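You operate a simulated robot arm through the tools that you are given. There is no shell and no other tool. Be economical: measure what you need, move in short steps, check, and stop when the job is done.

You are at the controls of a simulated two-armed robot. One attempt, no reset.

TASK
Open the middle tube bench drawer, take the bottle marked "wash" from the top of the tube bench and put it in the inside of the middle tube bench drawer, then shut the drawer. Press the code reader button two times. Pick up the clean filter with one hand, pass it to the other hand and put it on the top of the tube bench. Set the primer valve lever to OPEN. Take the teal pad on the top of the far junction lid and put it away on the top of the side stand. Pull the upper receiving drawer open. Do these in any order. Set down upright: bottle, teal pad. The primer valve lever goes anticlockwise seen from above, to its stop.

Only the result counts: the job must be done as asked and must still hold three seconds after the hand-in. Knocking over, shifting, dropping, spilling or breaking anything else fails it. A push-on lid holds only when it is set on centred and level and pressed home; a screw cap is set on level and turned clockwise until tight.

THE ROBOT
Two 7-joint arms with two-finger grippers on one trunk, on a base that drives. Base frame: it is fixed to the floor where the robot stands at the start and does not move with it; the origin is under the middle of the robot, x ahead of it, y to its left, z up; the surface under the hand at the start is at about z = 900. Units: mm, degrees, N and s.
The left shoulder is at the start at [60, 123, 1020], the right one opposite. With the tool pointing down near the work surface each hand reaches from about 360 to 800 mm from the robot's upright axis, wherever it stands, measured 20 degrees to its own side. Places, roughly: bottle [250, -1500, 1000]; clean filter [-250, -2750, 1000]; code reader button [300, -700, 1000]; inside of the middle tube bench drawer [700, -100, 400]; middle tube bench drawer [600, -100, 500]; primer valve lever [-400, -3300, 900]; teal pad (5x5x6 cm) [-2700, -2900, 900]; top of the side stand (25x42 cm) [-580, 2000, 760]; top of the tube bench [500, -800, 900]; upper receiving drawer [1100, 1300, 700]. Payload 1.47 kg a hand.
Tool frame (each hand has its own): the origin (TCP) lies between the finger pads and is the grasp point; the fingertips stand 16 mm ahead of it; z points along the fingers, y is the line along which they close. Largest opening 87 mm; the body of the gripper starts 55 mm behind the TCP.
Orientation is told as [roll, pitch, yaw] about the base's x, y, z axes, in that order, counted from this pose: with the fingers straight down and closing along the base's y, the tool's x points along the base's -x, its y along +y and its z along -z.

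THE INTERFACE
- The arms move only by the tool apply_moves. It takes "left_increments", "right_increments" or both (then of equal length, played together; a hand with none holds still); each is a list of rows, each a list of 7 numbers: the shift along the base's x, y, z in mm, then the turn, a rotation vector about the base's x, y, z in degrees, then the finger opening in mm, from 0 to 87. In form: [[dx, dy, dz, rx, ry, rz, gripper], ...]. A call has 1 to 20 rows; each row shifts and turns the commanded pose from where the row before left it. A row lasts 0.2 s, in which the tool goes at most 50 mm and 8.6 degrees; a call with a longer step from one row to the next is refused whole, and so is a gripper value outside its range. Where a pose cannot be reached the arm comes as near as it can. A force on the tool above 40 N (or 10 N above the force at the start of the call, whichever is more), or a blocked arm, ends the call early, and 0.2 s more pass. Each finger travels about 153 mm/s and halts on what it meets, pressing with about 28 N; the grip force reading is that of the motor and also rises with nothing between the fingers. The clock runs only during rows and for 0.2 s after the last one: add rows that do not move to give the fingers time. It gives the time, the measured TCP pose, the force on the tool (base axes), the opening and the grip force at its end, in the units of the frame above (readings bear some noise), with the torque about the TCP (base axes, N m) and any sound that the robot's microphone picked up.
- Cameras (640 x 400 px; columns grow to the right, rows downward): "scene" is now at [70.9, -36.3, 1564.1]; the picture's right is [-0.51, -0.86, 0.00], its down [-0.72, 0.42, -0.56] and it looks along [0.48, -0.28, -0.83] (base axes); focal length 214 px, centre (320, 200). "left" rides on the left gripper at [73, -12, -90] in its tool frame; the picture's right is [0.16, 0.99, 0.00], its down [-0.72, 0.12, -0.68] and it looks along [-0.67, 0.11, 0.73] (tool axes); focal length 247 px, centre (320, 200). "right" rides on the right gripper at [73, 12, -90] in its tool frame; the picture's right is [-0.16, 0.99, 0.00], its down [-0.72, -0.12, -0.68] and it looks along [-0.67, -0.11, 0.73] (tool axes); focal length 247 px, centre (320, 200). There is no depth. A picture from a camera that has moved, and an enlarged one, comes with that camera's place and axes in the base frame and with its lens.
- grab_frame(camera): a new picture of that camera. The clock stands still meanwhile.
- raise_lower(by): slides the trunk up (or, below 0, down) by that many mm; the arms and the scene camera ride with it, the base frame stays. It gives what a move gives, with no picture.
- steer(legs): drives the robot by 1 to 6 legs, each [ahead, left, turn to the left] in mm, mm and degrees, along the robot's own axes; the way and the turn of a leg run together, so that a leg with both is an arc; at most 1500 mm and 180 degrees a leg. The arms and the cameras ride along, it lands a little off, and it stops where it bumps. It gives what a move gives.
- aim_head(pan, tilt): turns the head with the scene camera to pan (to the left, within 120 degrees either way) and tilt (down, from -29 to 69), counted from straight ahead of the robot. It gives what a move gives.
- close_up(camera, box): a new picture of the part [left, top, right, bottom] of that camera's present view, enlarged. The clock stands still meanwhile.
- job_done(): hands the job in; it is judged then, once.

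Work in short steps. Places have to be worked out from the pictures, the camera data and where the tool is seen: move nearer, look again, correct. Check each grasp and each placing, and mend what went wrong. You have 186 turns and 158 pictures in all, those below and enlarged ones among them. Open the grippers and draw the arms clear of the work before you hand the job in, unless the task says otherwise.

The tools are called after ">>>" as a command line: name --argument value ..., lists and objects as JSON in quotes. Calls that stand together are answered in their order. apply_moves: Moves the arms, as the interface text tells. Its arguments: {"type":"object","properties":{"left_increments":{"type":"array"},"right_increments":{"type":"array"}},"required":[]} The other tools are called the same way: raise_lower (by) slides the trunk up or down; steer (legs) drives the base; aim_head (pan, tilt) turns the head that bears the scene camera; grab_frame (camera) takes a picture; close_up (camera, box) takes an enlarged picture of a part of a camera's view; job_done () hands the job in.

At the start:

```text
t: 0.0
left_eef_pos: [501.3, -24.6, 1314.6]
left_tcp_rot: [-0.1, 0.1, 0.0]
left_ft_force: [-0.4, -0.1, 0.2]
left_torque: [-0.01, 0.0, -0.02]
left_gripper_width: 87.1
left_grip_force: 0.0
right_eef_pos: [360.2, -397.0, 1358.6]
right_tcp_rot: [-0.1, 0.0, -0.1]
right_ft_force: [0.4, 0.0, -0.5]
right_torque: [0.0, 0.0, -0.02]
right_gripper_width: 87.0
right_grip_force: 0.0
trunk travel left (down, up): [-175.0, 55.0]
robot x, y, heading: [3.1, 1.2, 0.1]
head pan, tilt: [-30.3, 56.2]
```

scene: 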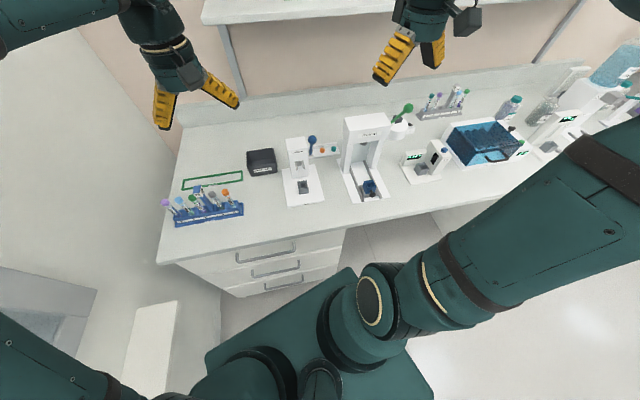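
right: 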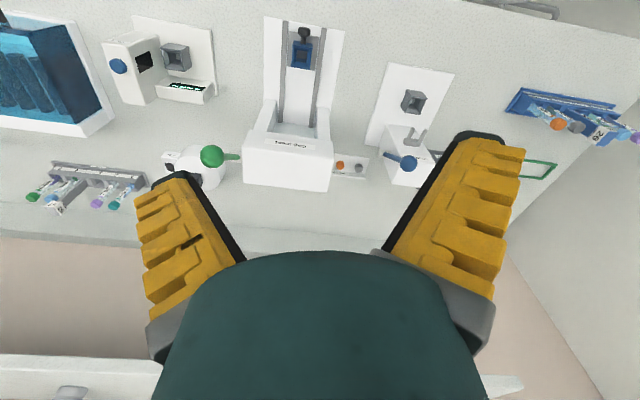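
left: 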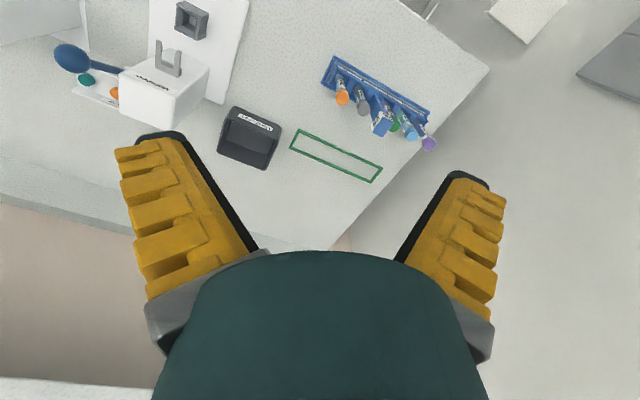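

I start by surveying: the scene shows the tube bench ahead to the right with three drawers. I turn the head and look around.

>>> aim_head --pan -60 --tilt 35

>>> grab_frame --camera "scene"

>>> aim_head --pan -110 --tilt 25

>>> grab_frame --camera "scene"

>>> aim_head --pan 50 --tilt 30

>>> grab_frame --camera "scene"

>>> aim_head --pan 110 --tilt 25

>>> grab_frame --camera "scene"

```text
t: 0.9
left_eef_pos: [501.2, -23.7, 1316.4]
left_tcp_rot: [0.1, -0.1, 0.0]
left_ft_force: [-0.5, -1.0, -0.1]
left_torque: [0.03, -0.02, 0.0]
left_gripper_width: 87.1
left_grip_force: 0.1
right_eef_pos: [360.4, -397.4, 1359.7]
right_tcp_rot: [0.0, 0.0, 0.0]
right_ft_force: [-0.4, 0.5, -0.5]
right_torque: [-0.01, -0.01, -0.04]
right_gripper_width: 87.1
right_grip_force: 0.1
trunk travel left (down, up): [-175.0, 55.0]
robot x, y, heading: [-0.6, -4.2, -0.0]
head pan, tilt: [-60.0, 35.0]
```

```text
154 pictures are left
camera scene: at [53.9, -76.8, 1593.8], right [-0.87, -0.5, 0.0], down [-0.29, 0.5, -0.82], along [0.41, -0.71, -0.57], focal length 214 px, centre (320, 200)
```

scene: 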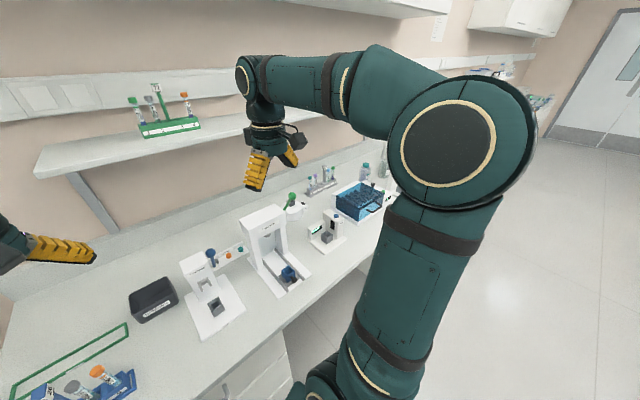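

```text
t: 2.1
left_eef_pos: [501.0, -23.6, 1315.6]
left_tcp_rot: [0.0, -0.1, 0.0]
left_ft_force: [0.2, 0.2, -0.2]
left_torque: [0.01, -0.01, -0.02]
left_gripper_width: 86.8
left_grip_force: 0.0
right_eef_pos: [360.4, -397.4, 1358.8]
right_tcp_rot: [0.0, -0.1, 0.0]
right_ft_force: [0.1, -0.1, 0.6]
right_torque: [0.01, -0.03, 0.02]
right_gripper_width: 86.8
right_grip_force: 0.1
trunk travel left (down, up): [-175.0, 55.0]
robot x, y, heading: [2.0, -0.3, -0.3]
head pan, tilt: [-110.0, 25.0]
```

```text
153 pictures are left
camera scene: at [-21.7, -87.1, 1609.6], right [-0.94, 0.34, 0.0], down [0.14, 0.4, -0.91], along [-0.31, -0.85, -0.42], focal length 214 px, centre (320, 200)
```

scene: 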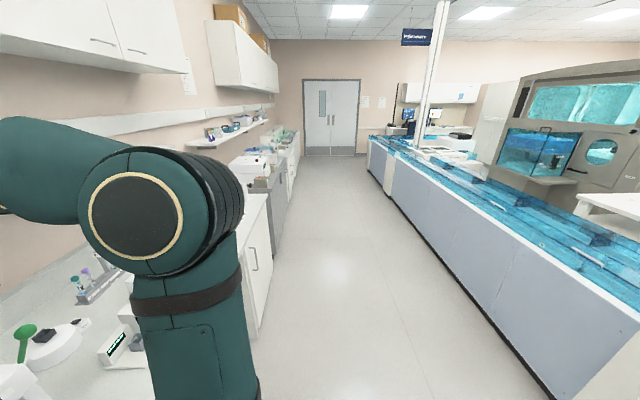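

```text
t: 4.6
left_eef_pos: [500.0, -24.0, 1315.9]
left_tcp_rot: [-0.1, 0.0, 0.0]
left_ft_force: [-0.6, -0.3, 0.3]
left_torque: [0.0, -0.01, 0.0]
left_gripper_width: 87.1
left_grip_force: 0.1
right_eef_pos: [360.3, -398.0, 1359.3]
right_tcp_rot: [0.0, 0.1, -0.1]
right_ft_force: [-0.4, -0.5, 1.3]
right_torque: [0.01, -0.01, -0.02]
right_gripper_width: 86.8
right_grip_force: 0.2
trunk travel left (down, up): [-175.0, 55.0]
robot x, y, heading: [2.7, -1.9, -0.0]
head pan, tilt: [50.0, 30.0]
```

```text
152 pictures are left
camera scene: at [68.0, 68.8, 1601.7], right [0.77, -0.64, 0.0], down [-0.32, -0.38, -0.87], along [0.56, 0.66, -0.5], focal length 214 px, centre (320, 200)
```

scene: 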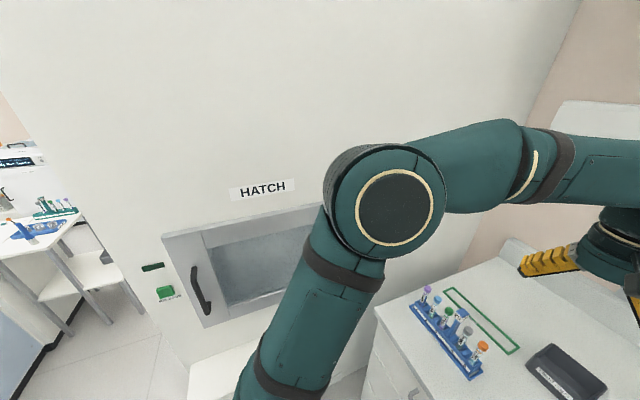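

```text
t: 5.9
left_eef_pos: [501.1, -23.4, 1316.0]
left_tcp_rot: [0.0, 0.1, 0.0]
left_ft_force: [-0.1, 0.5, 0.3]
left_torque: [0.01, 0.0, 0.0]
left_gripper_width: 86.9
left_grip_force: 0.1
right_eef_pos: [359.8, -398.3, 1359.4]
right_tcp_rot: [0.1, 0.0, 0.0]
right_ft_force: [0.1, 0.1, -0.2]
right_torque: [0.03, -0.02, 0.01]
right_gripper_width: 87.1
right_grip_force: 0.0
trunk travel left (down, up): [-175.0, 55.0]
robot x, y, heading: [2.6, 0.0, -0.1]
head pan, tilt: [110.0, 25.0]
```

```text
151 pictures are left
camera scene: at [-21.7, 86.1, 1609.6], right [0.94, 0.34, 0.0], down [0.14, -0.4, -0.91], along [-0.31, 0.85, -0.42], focal length 214 px, centre (320, 200)
```

scene: 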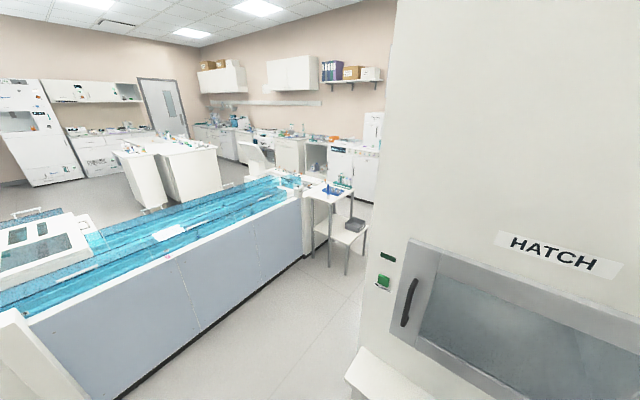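

The pictures show the bench front runs slanted (about 20° yaw). I look closer at the bench items and drawers.

>>> aim_head --pan -35 --tilt 50

>>> close_up --camera "scene" --box '[380, 40, 640, 200]'

>>> close_up --camera "scene" --box '[140, 120, 400, 330]'

>>> aim_head --pan 0 --tilt 69

>>> grab_frame --camera "scene"

```text
t: 8.2
left_eef_pos: [500.6, -23.9, 1315.9]
left_tcp_rot: [0.0, 0.0, 0.0]
left_ft_force: [0.0, -1.2, 0.8]
left_torque: [0.0, 0.01, -0.01]
left_gripper_width: 87.2
left_grip_force: 0.1
right_eef_pos: [360.5, -397.4, 1358.7]
right_tcp_rot: [0.1, -0.1, 0.0]
right_ft_force: [0.2, -0.2, 0.3]
right_torque: [-0.02, 0.0, -0.02]
right_gripper_width: 87.0
right_grip_force: 0.1
trunk travel left (down, up): [-175.0, 55.0]
robot x, y, heading: [3.8, -0.7, 0.2]
head pan, tilt: [-35.0, 50.0]
```

```text
2.46 times, centred on (510, 120) of scene
camera zoom: at [72.9, -44.6, 1572.2], right [-0.57, -0.82, 0.0], down [-0.63, 0.44, -0.64], along [0.53, -0.37, -0.77], focal length 528 px, centre (-148, 397)
```

zoom: 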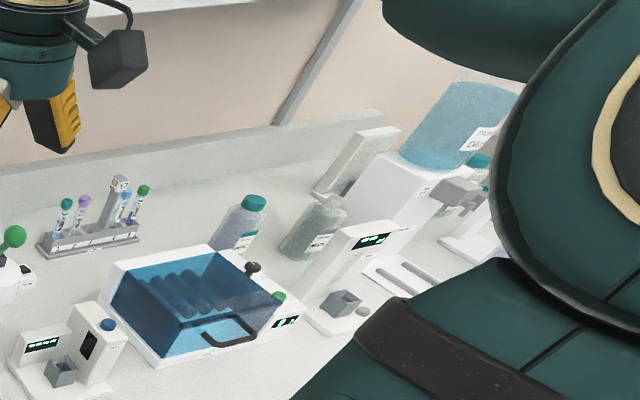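

```text
1.90 times, centred on (270, 225) of scene
camera zoom: at [72.9, -44.6, 1572.2], right [-0.57, -0.82, 0.0], down [-0.63, 0.44, -0.64], along [0.53, -0.37, -0.77], focal length 408 px, centre (415, 152)
```

zoom: 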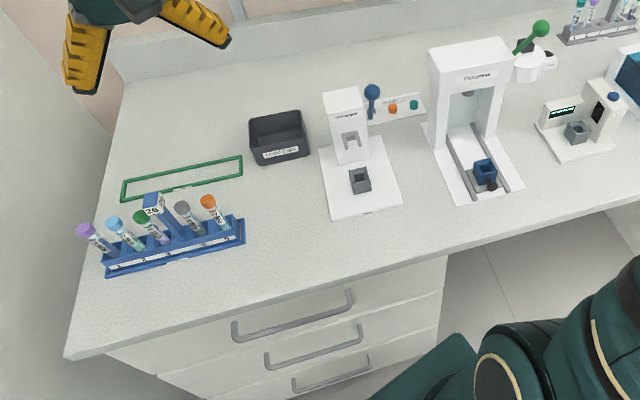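

```text
t: 9.2
left_eef_pos: [500.9, -22.8, 1317.3]
left_tcp_rot: [0.0, 0.0, 0.0]
left_ft_force: [0.0, 0.0, -0.4]
left_torque: [0.01, -0.01, -0.02]
left_gripper_width: 87.0
left_grip_force: 0.0
right_eef_pos: [360.7, -397.9, 1359.0]
right_tcp_rot: [-0.1, 0.1, -0.1]
right_ft_force: [0.6, 0.2, -0.3]
right_torque: [0.03, 0.03, 0.02]
right_gripper_width: 87.0
right_grip_force: 0.1
trunk travel left (down, up): [-175.0, 55.0]
robot x, y, heading: [-2.0, -0.2, -0.1]
head pan, tilt: [0.0, 68.8]
```

```text
148 pictures are left
camera scene: at [65.7, -0.6, 1550.2], right [0.0, -1.0, 0.0], down [-0.93, 0.0, -0.36], along [0.36, 0.0, -0.93], focal length 214 px, centre (320, 200)
```

scene: 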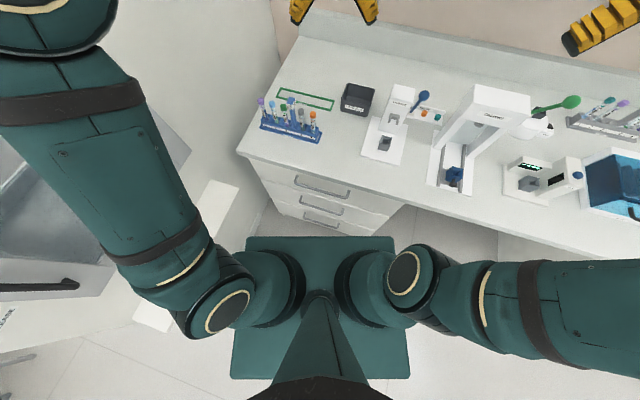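

Code reader looks to be the white device at about [350,-730] with a blue button on its tower. I back off and align the robot with the bench (heading about -18.6°), then view.

>>> steer --legs '[[-172, -259, 0], [0, 0, -18.6]]'

>>> aim_head --pan -25 --tilt 50

>>> grab_frame --camera "scene"

>>> grab_frame --camera "right"

```text
t: 13.1
left_eef_pos: [295.5, -443.2, 1314.5]
left_tcp_rot: [0.0, 0.0, -18.6]
left_ft_force: [0.1, -0.8, 0.9]
left_torque: [0.01, -0.01, 0.02]
left_gripper_width: 86.9
left_grip_force: 0.1
right_eef_pos: [43.5, -752.1, 1358.8]
right_tcp_rot: [-0.1, 0.0, -18.7]
right_ft_force: [-0.5, -0.2, 0.1]
right_torque: [0.0, -0.01, -0.01]
right_gripper_width: 86.9
right_grip_force: 0.1
trunk travel left (down, up): [-175.0, 55.0]
robot x, y, heading: [-173.0, -260.9, -18.5]
head pan, tilt: [0.0, 68.8]
```

```text
t: 14.0
left_eef_pos: [294.4, -443.6, 1315.4]
left_tcp_rot: [0.0, 0.0, -18.6]
left_ft_force: [0.5, -0.1, -0.4]
left_torque: [0.0, -0.01, 0.02]
left_gripper_width: 87.0
left_grip_force: 0.1
right_eef_pos: [42.4, -752.2, 1359.0]
right_tcp_rot: [0.0, -0.1, -18.6]
right_ft_force: [0.1, -0.3, -0.6]
right_torque: [-0.03, -0.02, 0.03]
right_gripper_width: 86.9
right_grip_force: 0.0
trunk travel left (down, up): [-175.0, 55.0]
robot x, y, heading: [-167.2, -261.7, -18.5]
head pan, tilt: [-25.0, 50.0]
```

```text
147 pictures are left
camera scene: at [-106.5, -317.8, 1572.1], right [-0.69, -0.72, 0.0], down [-0.56, 0.53, -0.64], along [0.47, -0.44, -0.77], focal length 214 px, centre (320, 200)
```

scene: 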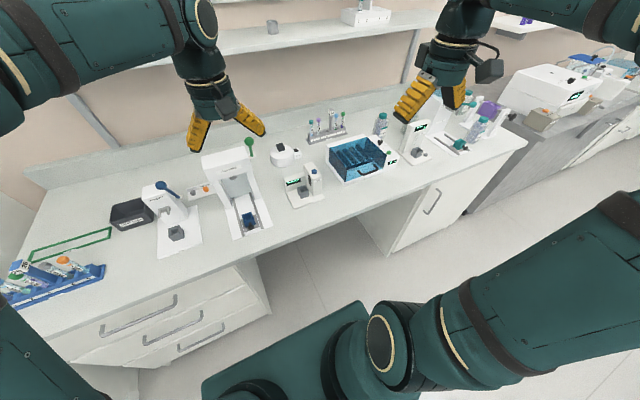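

```text
146 pictures are left
camera right: at [-22.7, -718.1, 1448.7], right [0.46, 0.89, 0.0], down [0.65, -0.34, 0.68], along [0.6, -0.32, -0.73], focal length 247 px, centre (320, 200)
```

right: 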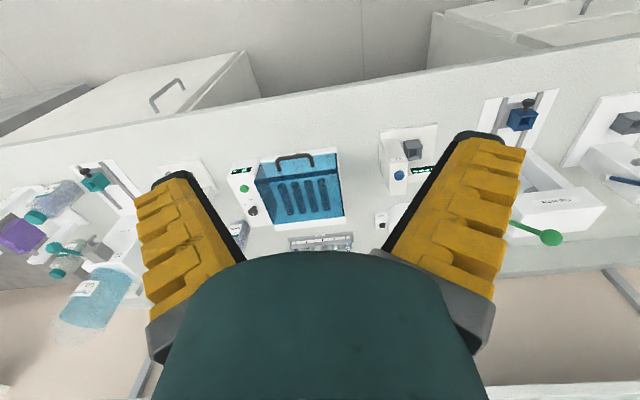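

The button is at about [350,-720,1010] from two views. I close the right fingers, bring them above the button and look from the wrist.

>>> apply_moves --right_increments '[[30, 3.4, -18, 0, 0, 0, 40], [30, 3.4, -18, 0, 0, 0, 0], [30, 3.4, -18, 0, 0, 0, 0], [30, 3.4, -18, 0, 0, 0, 0], [30, 3.4, -18, 0, 0, 0, 0], [30, 3.4, -18, 0, 0, 0, 0], [30, 3.4, -18, 0, 0, 0, 0], [30, 3.4, -18, 0, 0, 0, 0], [30, 3.4, -18, 0, 0, 0, 0], [30, 3.4, -18, 0, 0, 0, 0], [0, 0, 0, 0, 0, 0, 0]]'

>>> grab_frame --camera "right"

>>> close_up --camera "scene" --box '[240, 120, 400, 220]'

```text
t: 16.4
left_eef_pos: [295.1, -442.3, 1315.3]
left_tcp_rot: [0.0, 0.0, -18.6]
left_ft_force: [-0.6, -0.2, -0.4]
left_torque: [0.03, 0.0, -0.01]
left_gripper_width: 86.9
left_grip_force: 0.1
right_eef_pos: [340.0, -717.0, 1179.1]
right_tcp_rot: [0.0, -0.1, -18.7]
right_ft_force: [-0.1, 0.3, 0.1]
right_torque: [0.02, -0.01, 0.03]
right_gripper_width: 0.1
right_grip_force: 28.4
trunk travel left (down, up): [-175.0, 55.0]
robot x, y, heading: [-173.7, -260.6, -18.4]
head pan, tilt: [-25.0, 50.0]
```

```text
145 pictures are left
camera right: at [276.3, -683.2, 1268.6], right [0.47, 0.89, 0.0], down [0.65, -0.34, 0.68], along [0.6, -0.32, -0.73], focal length 247 px, centre (320, 200)
```

right: 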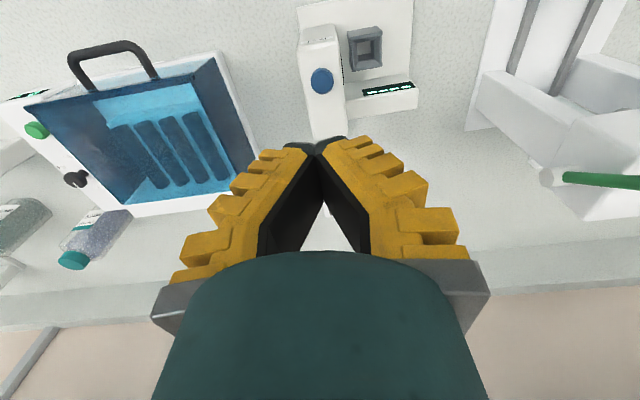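

```text
4.00 times, centred on (320, 170) of scene
camera zoom: at [-107.7, -317.7, 1572.3], right [-0.69, -0.72, 0.0], down [-0.55, 0.53, -0.64], along [0.47, -0.44, -0.77], focal length 858 px, centre (320, 320)
```

zoom: 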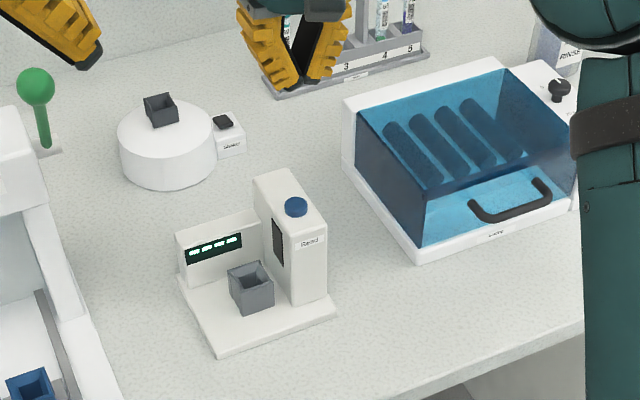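

The button (labelled "Read") is at about [355,-724,1000]. I go above it and check before pressing.

>>> apply_moves --right_increments '[[4, -2, -32, 0, 0, 0, 0], [4, -2, -32, 0, 0, 0, 0], [4, -2, -32, 0, 0, 0, 0], [2, -1, -22, 0, 0, 0, 0], [0, 0, 0, 0, 0, 0, 0]]'

>>> close_up --camera "right" --box '[220, 50, 420, 175]'

>>> close_up --camera "scene" --box '[240, 120, 400, 220]'

```text
t: 17.6
left_eef_pos: [295.4, -443.3, 1316.1]
left_tcp_rot: [0.0, 0.0, -18.6]
left_ft_force: [-0.5, -0.2, -0.2]
left_torque: [0.01, -0.01, -0.01]
left_gripper_width: 87.0
left_grip_force: 0.0
right_eef_pos: [356.0, -725.8, 1060.6]
right_tcp_rot: [0.1, 0.0, -18.6]
right_ft_force: [-0.1, -0.3, -0.2]
right_torque: [0.01, 0.01, 0.01]
right_gripper_width: 0.2
right_grip_force: 28.4
trunk travel left (down, up): [-175.0, 55.0]
robot x, y, heading: [-176.5, -264.1, -18.7]
head pan, tilt: [-25.0, 50.0]
```

```text
3.20 times, centred on (320, 112) of right
camera zoom: at [290.6, -691.7, 1149.3], right [0.47, 0.89, 0.0], down [0.65, -0.34, 0.68], along [0.6, -0.32, -0.73], focal length 790 px, centre (320, 480)
```

zoom: 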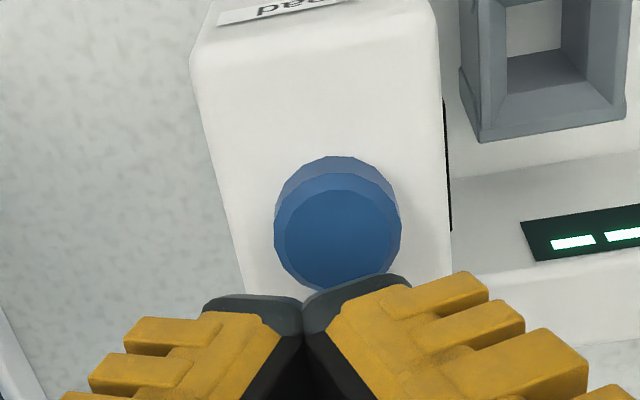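

```text
4.00 times, centred on (320, 170) of scene
camera zoom: at [-106.8, -317.7, 1572.2], right [-0.69, -0.72, 0.0], down [-0.55, 0.53, -0.64], along [0.47, -0.44, -0.77], focal length 858 px, centre (320, 320)
```

zoom: 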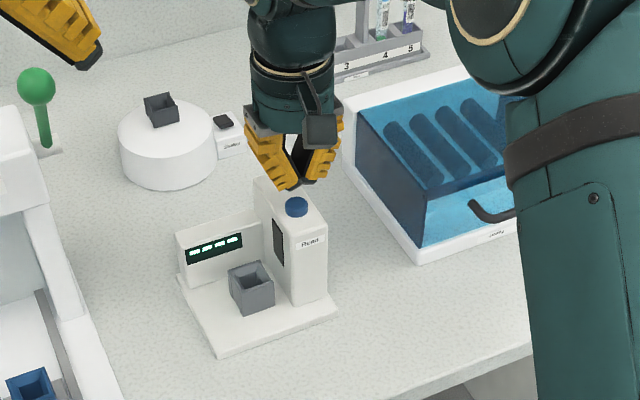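

Fingertips are nearly over the button; I nudge 3 mm and press down gradually until contact.

>>> apply_moves --right_increments '[[-1, 3, -12, 0, 0, 0, 0], [0, 0, -8, 0, 0, 0, 0], [0, 0, -4, 0, 0, 0, 0], [0, 0, -4, 0, 0, 0, 0], [0, 0, -4, 0, 0, 0, 0], [0, 0, -3, 0, 0, 0, 0], [0, 0, -3, 0, 0, 0, 0]]'

```text
t: 19.2
left_eef_pos: [293.8, -441.5, 1317.8]
left_tcp_rot: [0.0, -0.1, -18.6]
left_ft_force: [0.3, -0.2, 0.0]
left_torque: [-0.03, 0.0, 0.01]
left_gripper_width: 87.3
left_grip_force: 0.1
right_eef_pos: [355.8, -722.1, 1029.1]
right_tcp_rot: [-0.1, -0.5, -18.7]
right_ft_force: [1.5, -5.4, 35.1]
right_torque: [0.03, 0.27, -0.04]
right_gripper_width: 6.1
right_grip_force: 29.3
trunk travel left (down, up): [-175.0, 55.0]
robot x, y, heading: [-168.2, -261.1, -18.5]
head pan, tilt: [-25.0, 50.0]
heard: click
```

A click was heard with 35 N. I retract to release, then press a second time.

>>> apply_moves --right_increments '[[0, 0, 12, 0, 0, 0, 0], [0, 0, 10, 0, 0, 0, 0], [0, 0, 0, 0, 0, 0, 0], [0, 0, 0, 0, 0, 0, 0]]'

>>> close_up --camera "scene" --box '[240, 120, 400, 220]'

```text
t: 20.2
left_eef_pos: [295.3, -442.2, 1315.3]
left_tcp_rot: [0.0, 0.1, -18.6]
left_ft_force: [0.1, 0.1, -0.2]
left_torque: [0.02, 0.01, 0.0]
left_gripper_width: 87.1
left_grip_force: 0.0
right_eef_pos: [353.8, -721.1, 1046.3]
right_tcp_rot: [-0.1, 0.1, -18.5]
right_ft_force: [-0.2, -0.2, -0.5]
right_torque: [0.01, 0.0, 0.01]
right_gripper_width: 0.0
right_grip_force: 28.0
trunk travel left (down, up): [-175.0, 55.0]
robot x, y, heading: [-169.2, -260.6, -18.4]
head pan, tilt: [-25.0, 50.0]
```

```text
4.00 times, centred on (320, 170) of scene
camera zoom: at [-106.8, -317.7, 1572.1], right [-0.69, -0.72, 0.0], down [-0.55, 0.53, -0.64], along [0.47, -0.44, -0.77], focal length 858 px, centre (320, 320)
```

zoom: 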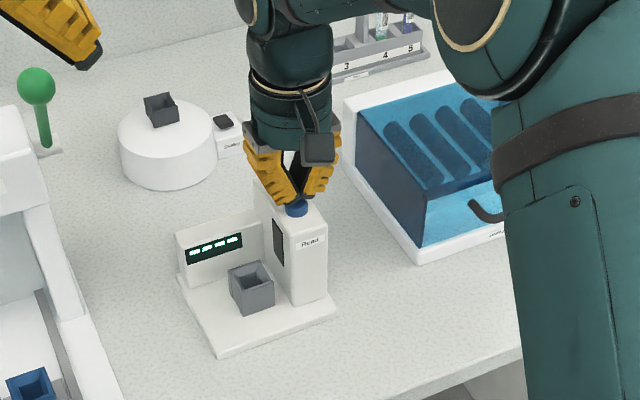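

Released cleanly. Second press.

>>> apply_moves --right_increments '[[0, 0, -8, 0, 0, 0, 0], [0, 0, -4, 0, 0, 0, 0], [0, 0, -4, 0, 0, 0, 0], [0, 0, -3, 0, 0, 0, 0], [0, 0, -3, 0, 0, 0, 0]]'

>>> apply_moves --right_increments '[[0, 0, 20, 0, 0, 0, 0], [0, 0, 40, 0, 0, 0, 0], [-10, 0, 40, 0, 0, 0, 0], [-20, 0, 40, 0, 0, 0, 0], [-20, 0, 40, 0, 0, 0, 40], [-30, 0, 20, 0, 0, 0, 87]]'

```text
t: 21.4
left_eef_pos: [292.3, -441.1, 1317.2]
left_tcp_rot: [-0.1, -0.3, -18.6]
left_ft_force: [0.2, 0.0, 0.1]
left_torque: [0.02, 0.02, 0.02]
left_gripper_width: 87.2
left_grip_force: 0.1
right_eef_pos: [353.9, -722.1, 1028.8]
right_tcp_rot: [-0.1, -0.4, -18.6]
right_ft_force: [-4.6, -0.9, 37.7]
right_torque: [0.13, 0.42, 0.04]
right_gripper_width: 5.9
right_grip_force: 28.5
trunk travel left (down, up): [-175.0, 55.0]
robot x, y, heading: [-173.3, -262.8, -18.6]
head pan, tilt: [-25.0, 50.0]
heard: click
```

```text
t: 22.8
left_eef_pos: [296.0, -442.4, 1317.9]
left_tcp_rot: [-0.1, -0.1, -18.5]
left_ft_force: [0.0, -0.4, -0.4]
left_torque: [0.0, -0.03, 0.02]
left_gripper_width: 86.8
left_grip_force: 0.1
right_eef_pos: [273.5, -723.6, 1223.9]
right_tcp_rot: [0.1, 0.0, -18.5]
right_ft_force: [-0.7, 0.1, 0.4]
right_torque: [0.05, -0.02, 0.02]
right_gripper_width: 86.8
right_grip_force: 0.0
trunk travel left (down, up): [-175.0, 55.0]
robot x, y, heading: [-170.5, -262.4, -18.5]
head pan, tilt: [-25.0, 50.0]
```

Two clicks done. Next the drawer: handle about [410,-7,590]. I drive left/back so the left hand can face it, lower the trunk and look.

>>> steer --legs '[[-170, 276, 0]]'

>>> aim_head --pan 10 --tilt 60

>>> raise_lower --by -170

>>> grab_frame --camera "scene"

>>> grab_frame --camera "left"

```text
t: 25.8
left_eef_pos: [226.2, -124.3, 1315.8]
left_tcp_rot: [0.0, 0.0, -18.4]
left_ft_force: [1.0, -0.1, -0.2]
left_torque: [0.0, 0.02, -0.02]
left_gripper_width: 87.0
left_grip_force: 0.1
right_eef_pos: [206.1, -405.6, 1225.1]
right_tcp_rot: [0.0, 0.0, -18.2]
right_ft_force: [0.0, 0.4, 0.6]
right_torque: [-0.03, -0.02, 0.0]
right_gripper_width: 86.9
right_grip_force: 0.0
trunk travel left (down, up): [-175.0, 55.0]
robot x, y, heading: [-241.8, 55.4, -18.3]
head pan, tilt: [-25.0, 50.0]
```

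```text
t: 26.8
left_eef_pos: [224.9, -124.7, 1316.6]
left_tcp_rot: [-0.1, 0.0, -18.4]
left_ft_force: [0.1, 0.6, -0.3]
left_torque: [0.03, -0.01, -0.03]
left_gripper_width: 86.9
left_grip_force: 0.0
right_eef_pos: [205.2, -405.6, 1223.4]
right_tcp_rot: [0.0, 0.0, -18.4]
right_ft_force: [0.6, -0.1, -0.1]
right_torque: [0.01, 0.0, 0.01]
right_gripper_width: 87.1
right_grip_force: 0.1
trunk travel left (down, up): [-175.0, 55.0]
robot x, y, heading: [-241.2, 54.0, -18.3]
head pan, tilt: [10.0, 60.0]
```

```text
t: 28.8
left_eef_pos: [225.3, -125.7, 1146.0]
left_tcp_rot: [-0.1, 0.0, -18.4]
left_ft_force: [-0.1, 0.6, -0.4]
left_torque: [-0.03, 0.02, 0.02]
left_gripper_width: 87.1
left_grip_force: 0.1
right_eef_pos: [205.5, -405.1, 1053.9]
right_tcp_rot: [0.0, 0.0, -18.4]
right_ft_force: [-0.8, -0.4, -0.1]
right_torque: [0.0, -0.02, 0.01]
right_gripper_width: 87.1
right_grip_force: 0.0
trunk travel left (down, up): [-5.0, 225.0]
robot x, y, heading: [-242.7, 55.2, -18.4]
head pan, tilt: [10.0, 60.0]
```

```text
140 pictures are left
camera scene: at [-168.0, 42.1, 1389.7], right [-0.15, -0.99, 0.0], down [-0.86, 0.13, -0.5], along [0.49, -0.07, -0.87], focal length 214 px, centre (320, 200)
```

scene: 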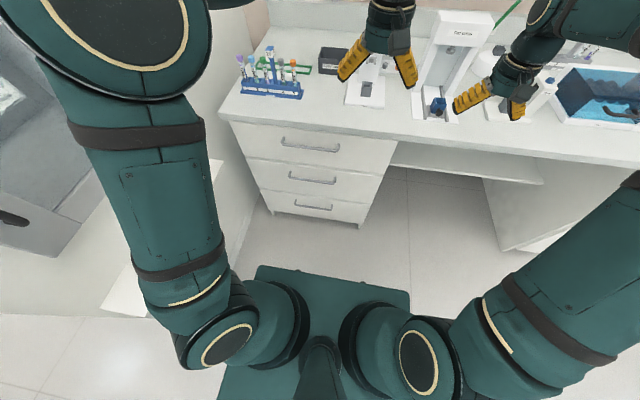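

```text
139 pictures are left
camera left: at [151.2, -112.8, 1236.0], right [0.16, 0.99, 0.0], down [0.72, -0.12, 0.68], along [0.67, -0.11, -0.73], focal length 247 px, centre (320, 200)
```

left: 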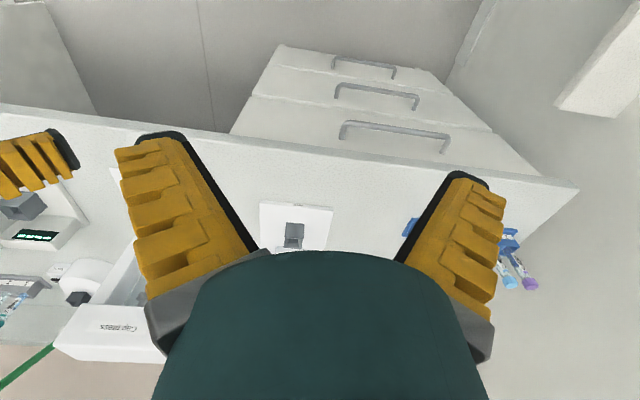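

Both views triangulate the middle handle to [409,-3,573], bar horizontal along the bench. I turn the left hand to point forward with fingers closing vertically and bring it in front of the handle.

>>> apply_moves --left_increments '[[-2.3, 13.3, -22.4, -2.58, -7.76, 0, 87], [-2.3, 13.3, -22.4, -2.58, -7.76, 0, 87], [-2.3, 13.3, -22.4, -2.58, -7.76, 0, 87], [-2.3, 13.3, -22.4, -2.58, -7.76, 0, 87], [-2.3, 13.3, -22.4, -2.58, -7.76, 0, 87], [-2.3, 13.3, -22.4, -2.58, -7.76, 0, 87], [-2.3, 13.3, -22.4, -2.58, -7.76, 0, 87], [-2.3, 13.3, -22.4, -2.58, -7.76, 0, 87], [-2.3, 13.3, -22.4, -2.58, -7.76, 0, 87], [-2.3, 13.3, -22.4, -2.58, -7.76, 0, 87], [-2.3, 13.3, -22.4, -2.58, -7.76, 0, 87], [0, 0, 0, 0, 0, 0, 87]]'

>>> apply_moves --left_increments '[[7.7, 1.4, -29.7, 7.76, -2.58, 0, 60], [7.7, 1.4, -29.7, 7.76, -2.58, 0, 60], [7.7, 1.4, -29.7, 7.76, -2.58, 0, 60], [7.7, 1.4, -29.7, 7.76, -2.58, 0, 60], [7.7, 1.4, -29.7, 7.76, -2.58, 0, 60], [7.7, 1.4, -29.7, 7.76, -2.58, 0, 60], [7.7, 1.4, -29.7, 7.76, -2.58, 0, 60], [7.7, 1.4, -29.7, 7.76, -2.58, 0, 60], [7.7, 1.4, -29.7, 7.76, -2.58, 0, 60], [7.7, 1.4, -29.7, 7.76, -2.58, 0, 60], [7.7, 1.4, -29.7, 7.76, -2.58, 0, 60], [0, 0, 0, 0, 0, 0, 60]]'

>>> grab_frame --camera "left"

>>> grab_frame --camera "scene"

```text
t: 31.4
left_eef_pos: [244.0, -24.0, 902.2]
left_tcp_rot: [-85.3, -90.0, 66.8]
left_ft_force: [0.5, -0.2, 1.1]
left_torque: [-0.02, 0.0, -0.01]
left_gripper_width: 87.0
left_grip_force: 0.0
left hand out of reach, approached as far as the arm can: row 8, 9, 10
right_eef_pos: [205.4, -404.9, 1053.5]
right_tcp_rot: [0.0, 0.0, -18.4]
right_ft_force: [0.7, 1.1, 0.2]
right_torque: [-0.01, 0.01, -0.01]
right_gripper_width: 87.0
right_grip_force: 0.1
trunk travel left (down, up): [-5.0, 225.0]
robot x, y, heading: [-246.2, 56.5, -18.5]
head pan, tilt: [10.0, 60.0]
```

```text
t: 34.0
left_eef_pos: [329.8, -8.7, 574.8]
left_tcp_rot: [90.0, 0.1, -108.3]
left_ft_force: [-0.1, 0.5, -0.1]
left_torque: [-0.01, 0.01, -0.03]
left_gripper_width: 64.7
left_grip_force: 3.2
right_eef_pos: [204.2, -405.2, 1052.0]
right_tcp_rot: [0.0, 0.1, -18.5]
right_ft_force: [-0.1, -0.6, -0.5]
right_torque: [0.01, -0.03, 0.0]
right_gripper_width: 87.2
right_grip_force: 0.2
trunk travel left (down, up): [-5.0, 225.0]
robot x, y, heading: [-241.3, 54.1, -18.4]
head pan, tilt: [10.0, 60.0]
```

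```text
138 pictures are left
camera left: at [266.6, 88.2, 563.9], right [0.05, 0.15, 0.99], down [-0.87, -0.47, 0.11], along [0.48, -0.87, 0.11], focal length 247 px, centre (320, 200)
```

left: 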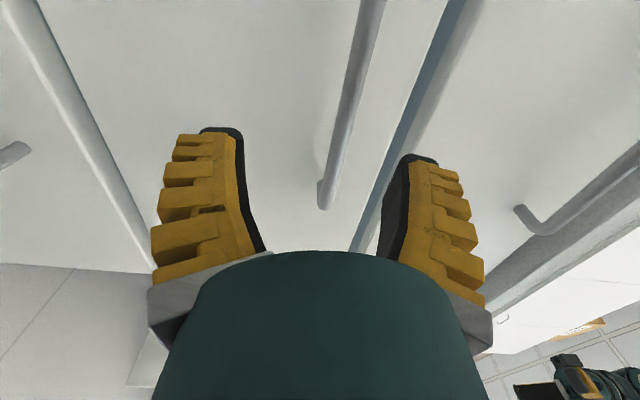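

```text
137 pictures are left
camera scene: at [-167.9, 42.0, 1389.6], right [-0.15, -0.99, 0.0], down [-0.86, 0.13, -0.5], along [0.49, -0.07, -0.87], focal length 214 px, centre (320, 200)
```

scene: 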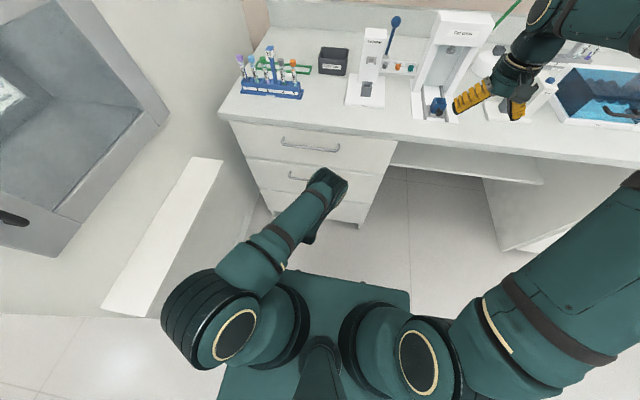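

Hand faces the bar; wrist view suggests bar at z≈592, so I raise 15 mm, advance ~68 mm and close.

>>> apply_moves --left_increments '[[0, 0, 15, 0, 0, 0, 60], [16.1, -5.4, 0, 0, 0, 0, 60], [16.1, -5.4, 0, 0, 0, 0, 60], [16.1, -5.4, 0, 0, 0, 0, 60], [16.1, -5.4, 0, 0, 0, 0, 60], [0, 0, 0, 0, 0, 0, 60]]'

>>> grab_frame --camera "left"

```text
t: 35.4
left_eef_pos: [393.2, -29.8, 591.4]
left_tcp_rot: [90.0, 0.0, -108.3]
left_ft_force: [0.0, -0.1, 0.1]
left_torque: [-0.02, 0.01, -0.03]
left_gripper_width: 64.2
left_grip_force: 3.5
right_eef_pos: [205.9, -406.2, 1052.7]
right_tcp_rot: [0.0, 0.0, -18.3]
right_ft_force: [0.0, -0.3, 0.4]
right_torque: [0.0, -0.01, -0.01]
right_gripper_width: 87.3
right_grip_force: 0.0
trunk travel left (down, up): [-5.0, 225.0]
robot x, y, heading: [-247.6, 52.9, -18.3]
head pan, tilt: [10.0, 60.0]
```

```text
136 pictures are left
camera left: at [331.3, 67.3, 580.1], right [0.05, 0.15, 0.99], down [-0.87, -0.47, 0.12], along [0.48, -0.87, 0.11], focal length 247 px, centre (320, 200)
```

left: 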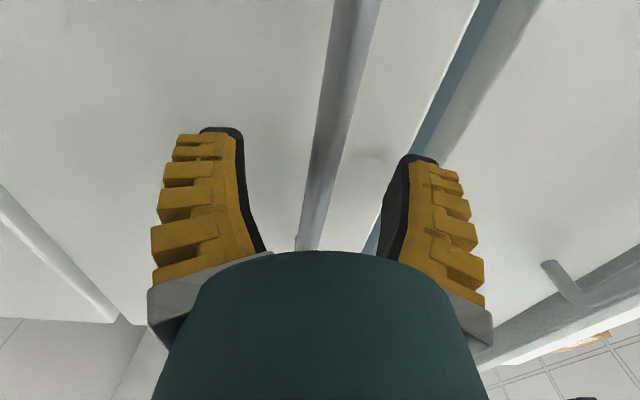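

The bar lies between the fingers; I close on it.

>>> apply_moves --left_increments '[[3, -1, 0, 0, 0, 0, 20], [0, 0, 0, 0, 0, 0, 0], [0, 0, 0, 0, 0, 0, 0], [0, 0, 0, 0, 0, 0, 0]]'

```text
t: 36.4
left_eef_pos: [396.5, -30.8, 590.4]
left_tcp_rot: [89.8, 0.0, -108.4]
left_ft_force: [0.6, -1.0, -5.1]
left_torque: [0.0, -0.03, 0.03]
left_gripper_width: 6.0
left_grip_force: 29.1
right_eef_pos: [205.3, -404.2, 1053.8]
right_tcp_rot: [0.0, 0.0, -18.4]
right_ft_force: [0.0, 0.3, 0.4]
right_torque: [0.01, -0.01, 0.01]
right_gripper_width: 86.9
right_grip_force: 0.2
trunk travel left (down, up): [-5.0, 225.0]
robot x, y, heading: [-239.2, 53.3, -18.3]
head pan, tilt: [10.0, 60.0]
```

Fingers stopped at 6 mm with grip – bar held. I pull by driving straight back 280 mm.

>>> steer --legs '[[-280, 0, 0]]'

>>> grab_frame --camera "scene"

```text
t: 38.3
left_eef_pos: [130.2, 55.4, 591.8]
left_tcp_rot: [90.1, 0.1, -108.5]
left_ft_force: [0.1, 0.1, 0.1]
left_torque: [-0.03, 0.0, 0.01]
left_gripper_width: 0.0
left_grip_force: 28.1
right_eef_pos: [-63.5, -316.9, 1053.2]
right_tcp_rot: [0.0, 0.0, -18.5]
right_ft_force: [0.6, -0.2, 0.1]
right_torque: [0.02, 0.0, 0.0]
right_gripper_width: 87.0
right_grip_force: 0.0
trunk travel left (down, up): [-5.0, 225.0]
robot x, y, heading: [-509.3, 142.1, -18.8]
head pan, tilt: [10.0, 60.0]
```

```text
135 pictures are left
camera scene: at [-435.2, 131.2, 1389.7], right [-0.15, -0.99, 0.0], down [-0.86, 0.13, -0.5], along [0.49, -0.07, -0.87], focal length 214 px, centre (320, 200)
```

scene: 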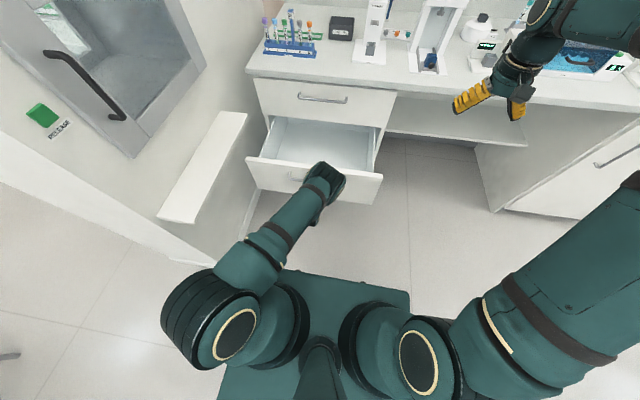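

The drawer slid out about 270 mm (grip slipped off at its end). I back the left hand away and return it to pointing down.

>>> apply_moves --left_increments '[[0, 0, 0, 0, 0, 0, 30], [-28, 9.5, 0, 0, 0, 0, 30], [-28, 9.5, 0, 0, 0, 0, 30], [0, 0, 29.7, -7.76, 2.58, 0, 30], [0, -1.4, 29.7, -7.76, 2.58, 0, 30], [0, -1.4, 29.7, -7.76, 2.58, 0, 30], [-7.7, -1.4, 29.7, -7.76, 2.58, 0, 30], [-7.7, -1.4, 29.7, -7.76, 2.58, 0, 30], [-7.7, -1.4, 29.7, -7.76, 2.58, 0, 30], [-7.7, -1.4, 29.7, -7.76, 2.58, 0, 30], [-7.7, -1.4, 29.7, -7.76, 2.58, 0, 30], [-7.7, -1.4, 29.7, -7.76, 2.58, 0, 30], [-7.7, -1.4, 29.7, -7.76, 2.58, 0, 30], [-7.7, -1.4, 29.7, -7.76, 2.58, 0, 30]]'

>>> apply_moves --left_increments '[[2.3, -10, 22.4, 2.58, 7.76, 0, 30], [2.3, -10, 22.4, 2.58, 7.76, 0, 30], [2.3, -10, 22.4, 2.58, 7.76, 0, 30], [2.3, -10, 22.4, 2.58, 7.76, 0, 30], [2.3, -10, 22.4, 2.58, 7.76, 0, 30], [2.3, -10, 22.4, 2.58, 7.76, 0, 30], [2.3, -10, 22.4, 2.58, 7.76, 0, 30], [2.3, -10, 22.4, 2.58, 7.76, 0, 30], [2.3, -10, 22.4, 2.58, 7.76, 0, 30], [2.3, -10, 22.4, 2.58, 7.76, 0, 30], [2.3, -10, 22.4, 2.58, 7.76, 0, 30]]'

>>> raise_lower --by 170

>>> aim_head --pan 0 --tilt 50

>>> grab_frame --camera "scene"

```text
t: 41.3
left_eef_pos: [11.7, 59.9, 918.5]
left_tcp_rot: [-136.4, -89.8, 117.9]
left_ft_force: [-0.7, -0.1, 0.0]
left_torque: [0.01, -0.04, 0.0]
left_gripper_width: 36.1
left_grip_force: 4.4
right_eef_pos: [-63.0, -317.9, 1053.6]
right_tcp_rot: [0.0, 0.0, -18.5]
right_ft_force: [1.0, 0.6, -1.0]
right_torque: [-0.05, -0.02, -0.01]
right_gripper_width: 87.1
right_grip_force: 0.0
trunk travel left (down, up): [-5.0, 225.0]
robot x, y, heading: [-508.3, 146.3, -18.6]
head pan, tilt: [10.0, 60.0]
```

```text
t: 43.7
left_eef_pos: [35.7, -51.1, 1164.2]
left_tcp_rot: [0.1, 0.1, -18.5]
left_ft_force: [-0.2, -0.3, 0.2]
left_torque: [-0.04, -0.01, -0.01]
left_gripper_width: 36.2
left_grip_force: 4.8
right_eef_pos: [-61.3, -317.6, 1053.6]
right_tcp_rot: [0.0, 0.1, -18.6]
right_ft_force: [-0.2, 0.3, 0.7]
right_torque: [-0.02, 0.0, -0.02]
right_gripper_width: 87.0
right_grip_force: 0.2
trunk travel left (down, up): [-5.0, 225.0]
robot x, y, heading: [-505.6, 144.8, -18.8]
head pan, tilt: [10.0, 60.0]
```

```text
t: 45.6
left_eef_pos: [36.5, -49.5, 1334.0]
left_tcp_rot: [0.1, -0.1, -18.5]
left_ft_force: [-0.3, -0.2, 0.5]
left_torque: [0.01, 0.0, -0.01]
left_gripper_width: 36.0
left_grip_force: 4.1
right_eef_pos: [-62.7, -317.1, 1223.9]
right_tcp_rot: [0.0, 0.0, -18.5]
right_ft_force: [0.2, -0.1, -0.3]
right_torque: [-0.01, 0.01, -0.01]
right_gripper_width: 87.1
right_grip_force: 0.0
trunk travel left (down, up): [-175.0, 55.0]
robot x, y, heading: [-511.7, 144.8, -18.8]
head pan, tilt: [10.0, 60.0]
```

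```text
t: 46.4
left_eef_pos: [37.4, -49.9, 1334.1]
left_tcp_rot: [0.1, -0.1, -18.3]
left_ft_force: [0.1, -0.5, 0.5]
left_torque: [0.01, -0.02, -0.01]
left_gripper_width: 36.2
left_grip_force: 4.4
right_eef_pos: [-62.7, -316.8, 1222.7]
right_tcp_rot: [0.0, -0.1, -18.6]
right_ft_force: [-0.6, 0.2, 0.4]
right_torque: [-0.03, 0.0, -0.02]
right_gripper_width: 86.8
right_grip_force: 0.1
trunk travel left (down, up): [-175.0, 55.0]
robot x, y, heading: [-507.9, 144.1, -18.6]
head pan, tilt: [0.0, 50.0]
```

```text
134 pictures are left
camera scene: at [-427.7, 116.5, 1572.1], right [-0.32, -0.95, 0.0], down [-0.73, 0.24, -0.64], along [0.61, -0.2, -0.77], focal length 214 px, centre (320, 200)
```

scene: 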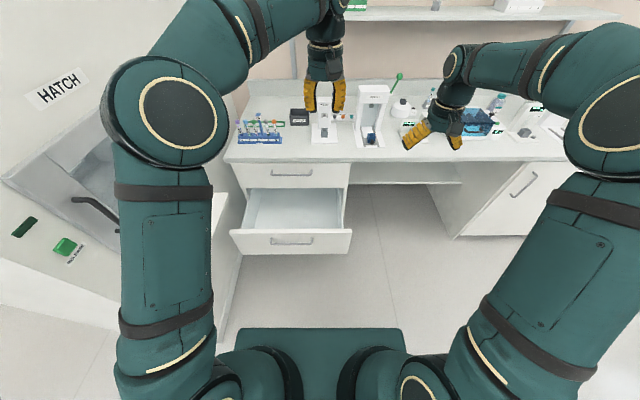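

The drawer is out ~280 mm (handle now about [141,88,592]). I drive along the bench to the right to find the "wash" bottle.

>>> steer --legs '[[0, -1180, 0], [350, 0, 0]]'

>>> grab_frame --camera "scene"

>>> close_up --camera "scene" --box '[240, 40, 480, 190]'

```text
t: 59.0
left_eef_pos: [-12.4, -1291.3, 1335.3]
left_tcp_rot: [0.1, -0.2, -18.2]
left_ft_force: [0.6, -0.4, -0.1]
left_torque: [0.02, 0.05, 0.02]
left_gripper_width: 36.3
left_grip_force: 4.2
right_eef_pos: [-110.7, -1560.3, 1223.6]
right_tcp_rot: [0.1, 0.0, -18.4]
right_ft_force: [0.0, 0.5, 0.4]
right_torque: [0.02, -0.01, 0.0]
right_gripper_width: 87.0
right_grip_force: 0.1
trunk travel left (down, up): [-175.0, 55.0]
robot x, y, heading: [-562.1, -1100.8, -18.3]
head pan, tilt: [0.0, 50.0]
```

```text
133 pictures are left
camera scene: at [-477.6, -1127.6, 1572.1], right [-0.31, -0.95, 0.0], down [-0.73, 0.24, -0.64], along [0.61, -0.2, -0.77], focal length 214 px, centre (320, 200)
```

scene: 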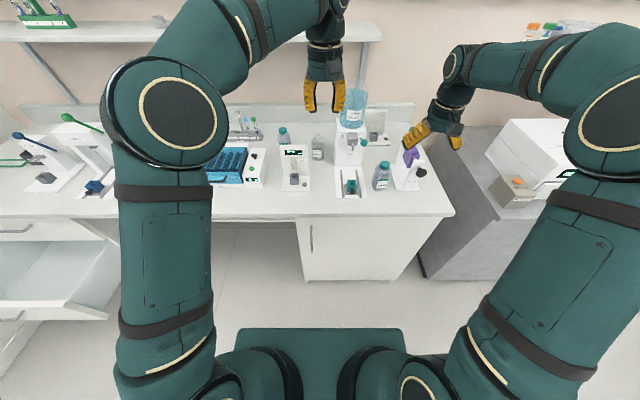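

```text
2.67 times, centred on (360, 115) of scene
camera zoom: at [-477.6, -1127.6, 1572.1], right [-0.31, -0.95, 0.0], down [-0.73, 0.24, -0.64], along [0.61, -0.2, -0.77], focal length 572 px, centre (213, 427)
```

zoom: 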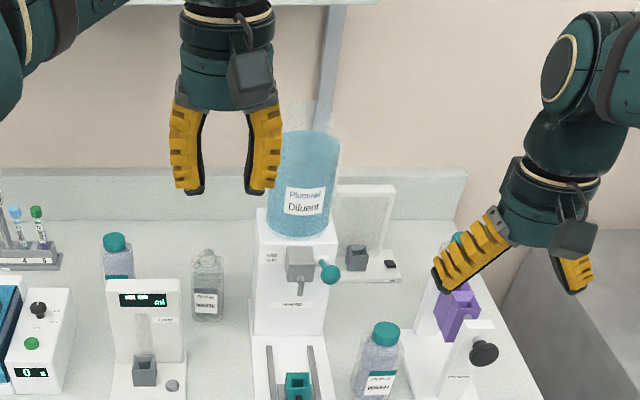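

A bottle at front right looks like "WASH". I zoom to read the labels.

>>> close_up --camera "scene" --box '[350, 140, 430, 200]'

>>> close_up --camera "scene" --box '[260, 110, 340, 170]'

>>> grab_frame --camera "right"

```text
6.67 times, centred on (390, 170) of scene
camera zoom: at [-477.6, -1127.6, 1572.1], right [-0.31, -0.95, 0.0], down [-0.73, 0.24, -0.64], along [0.61, -0.2, -0.77], focal length 1430 px, centre (-147, 400)
```

zoom: 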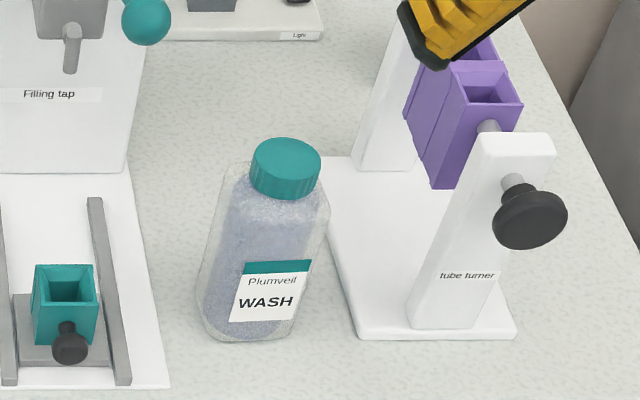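

```text
6.67 times, centred on (300, 140) of scene
camera zoom: at [-477.6, -1127.6, 1572.1], right [-0.31, -0.95, 0.0], down [-0.73, 0.24, -0.64], along [0.61, -0.2, -0.77], focal length 1430 px, centre (453, 600)
```

zoom: 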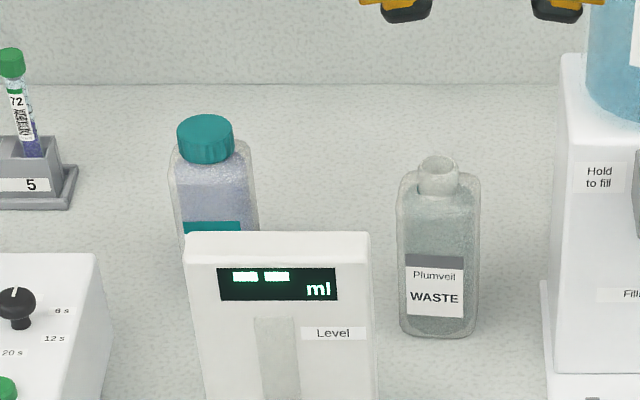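

```text
129 pictures are left
camera right: at [-176.7, -1525.7, 1312.6], right [0.46, 0.89, 0.0], down [0.65, -0.34, 0.68], along [0.6, -0.31, -0.73], focal length 247 px, centre (320, 200)
```

right: 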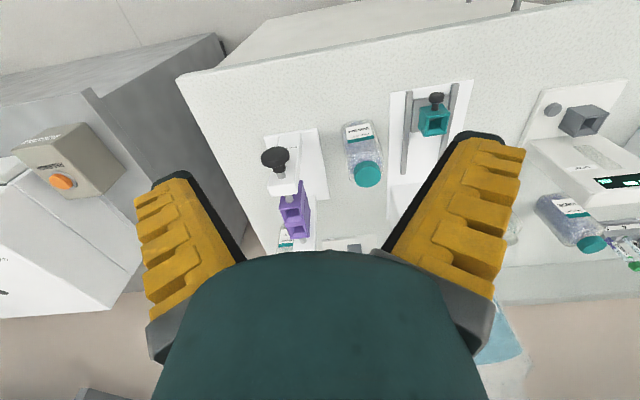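

The WASH bottle's cap is at about [48,-1562,1023]. I drive 100 mm closer and bring the right hand above it.

>>> steer --legs '[[100, 0, 0]]'

>>> apply_moves --right_increments '[[15, 7, -20, 0, 0, 0, 87], [16, 7, -25, 0, 0, 0, 87], [16, 8, -30, 0, 0, 0, 87], [16, 8, -35, 0, 0, 0, 87], [0, 0, 0, 0, 0, 0, 87]]'

>>> grab_frame --camera "right"

>>> grab_frame --camera "scene"

```text
t: 60.1
left_eef_pos: [80.4, -1321.9, 1334.7]
left_tcp_rot: [0.0, -0.2, -18.1]
left_ft_force: [-0.1, 0.8, 1.0]
left_torque: [0.02, 0.04, 0.01]
left_gripper_width: 36.2
left_grip_force: 4.6
right_eef_pos: [-17.5, -1590.1, 1224.1]
right_tcp_rot: [0.0, 0.1, -18.4]
right_ft_force: [0.0, -0.5, -0.4]
right_torque: [0.01, 0.02, 0.01]
right_gripper_width: 87.0
right_grip_force: 0.2
trunk travel left (down, up): [-175.0, 55.0]
robot x, y, heading: [-465.9, -1128.9, -18.2]
head pan, tilt: [0.0, 50.0]
```

```text
t: 61.3
left_eef_pos: [78.7, -1322.0, 1335.3]
left_tcp_rot: [0.2, -0.3, -18.1]
left_ft_force: [0.3, -0.8, -0.5]
left_torque: [-0.02, -0.02, 0.01]
left_gripper_width: 36.0
left_grip_force: 4.2
right_eef_pos: [42.6, -1559.0, 1114.2]
right_tcp_rot: [-0.1, -0.1, -18.3]
right_ft_force: [-1.0, -0.4, 0.1]
right_torque: [0.02, -0.03, -0.04]
right_gripper_width: 87.0
right_grip_force: 0.0
trunk travel left (down, up): [-175.0, 55.0]
robot x, y, heading: [-466.9, -1134.0, -18.2]
head pan, tilt: [0.0, 50.0]
```

```text
128 pictures are left
camera right: at [-21.9, -1525.0, 1203.8], right [0.46, 0.89, 0.0], down [0.65, -0.34, 0.68], along [0.6, -0.31, -0.73], focal length 247 px, centre (320, 200)
```

right: 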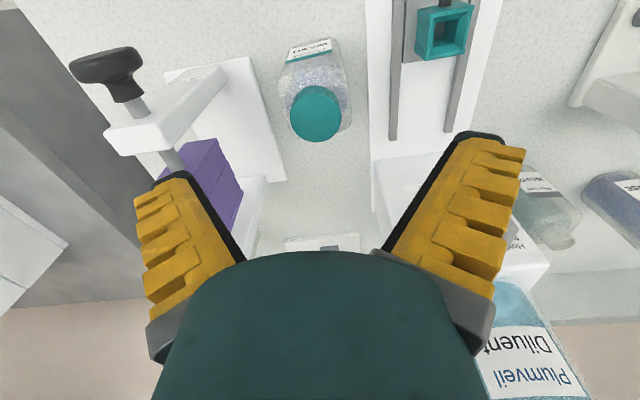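

```text
127 pictures are left
camera scene: at [-386.2, -1157.9, 1572.3], right [-0.31, -0.95, 0.0], down [-0.73, 0.24, -0.64], along [0.61, -0.2, -0.77], focal length 214 px, centre (320, 200)
```

scene: 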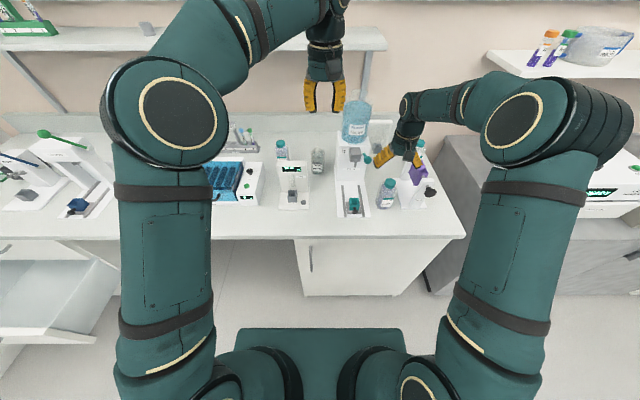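

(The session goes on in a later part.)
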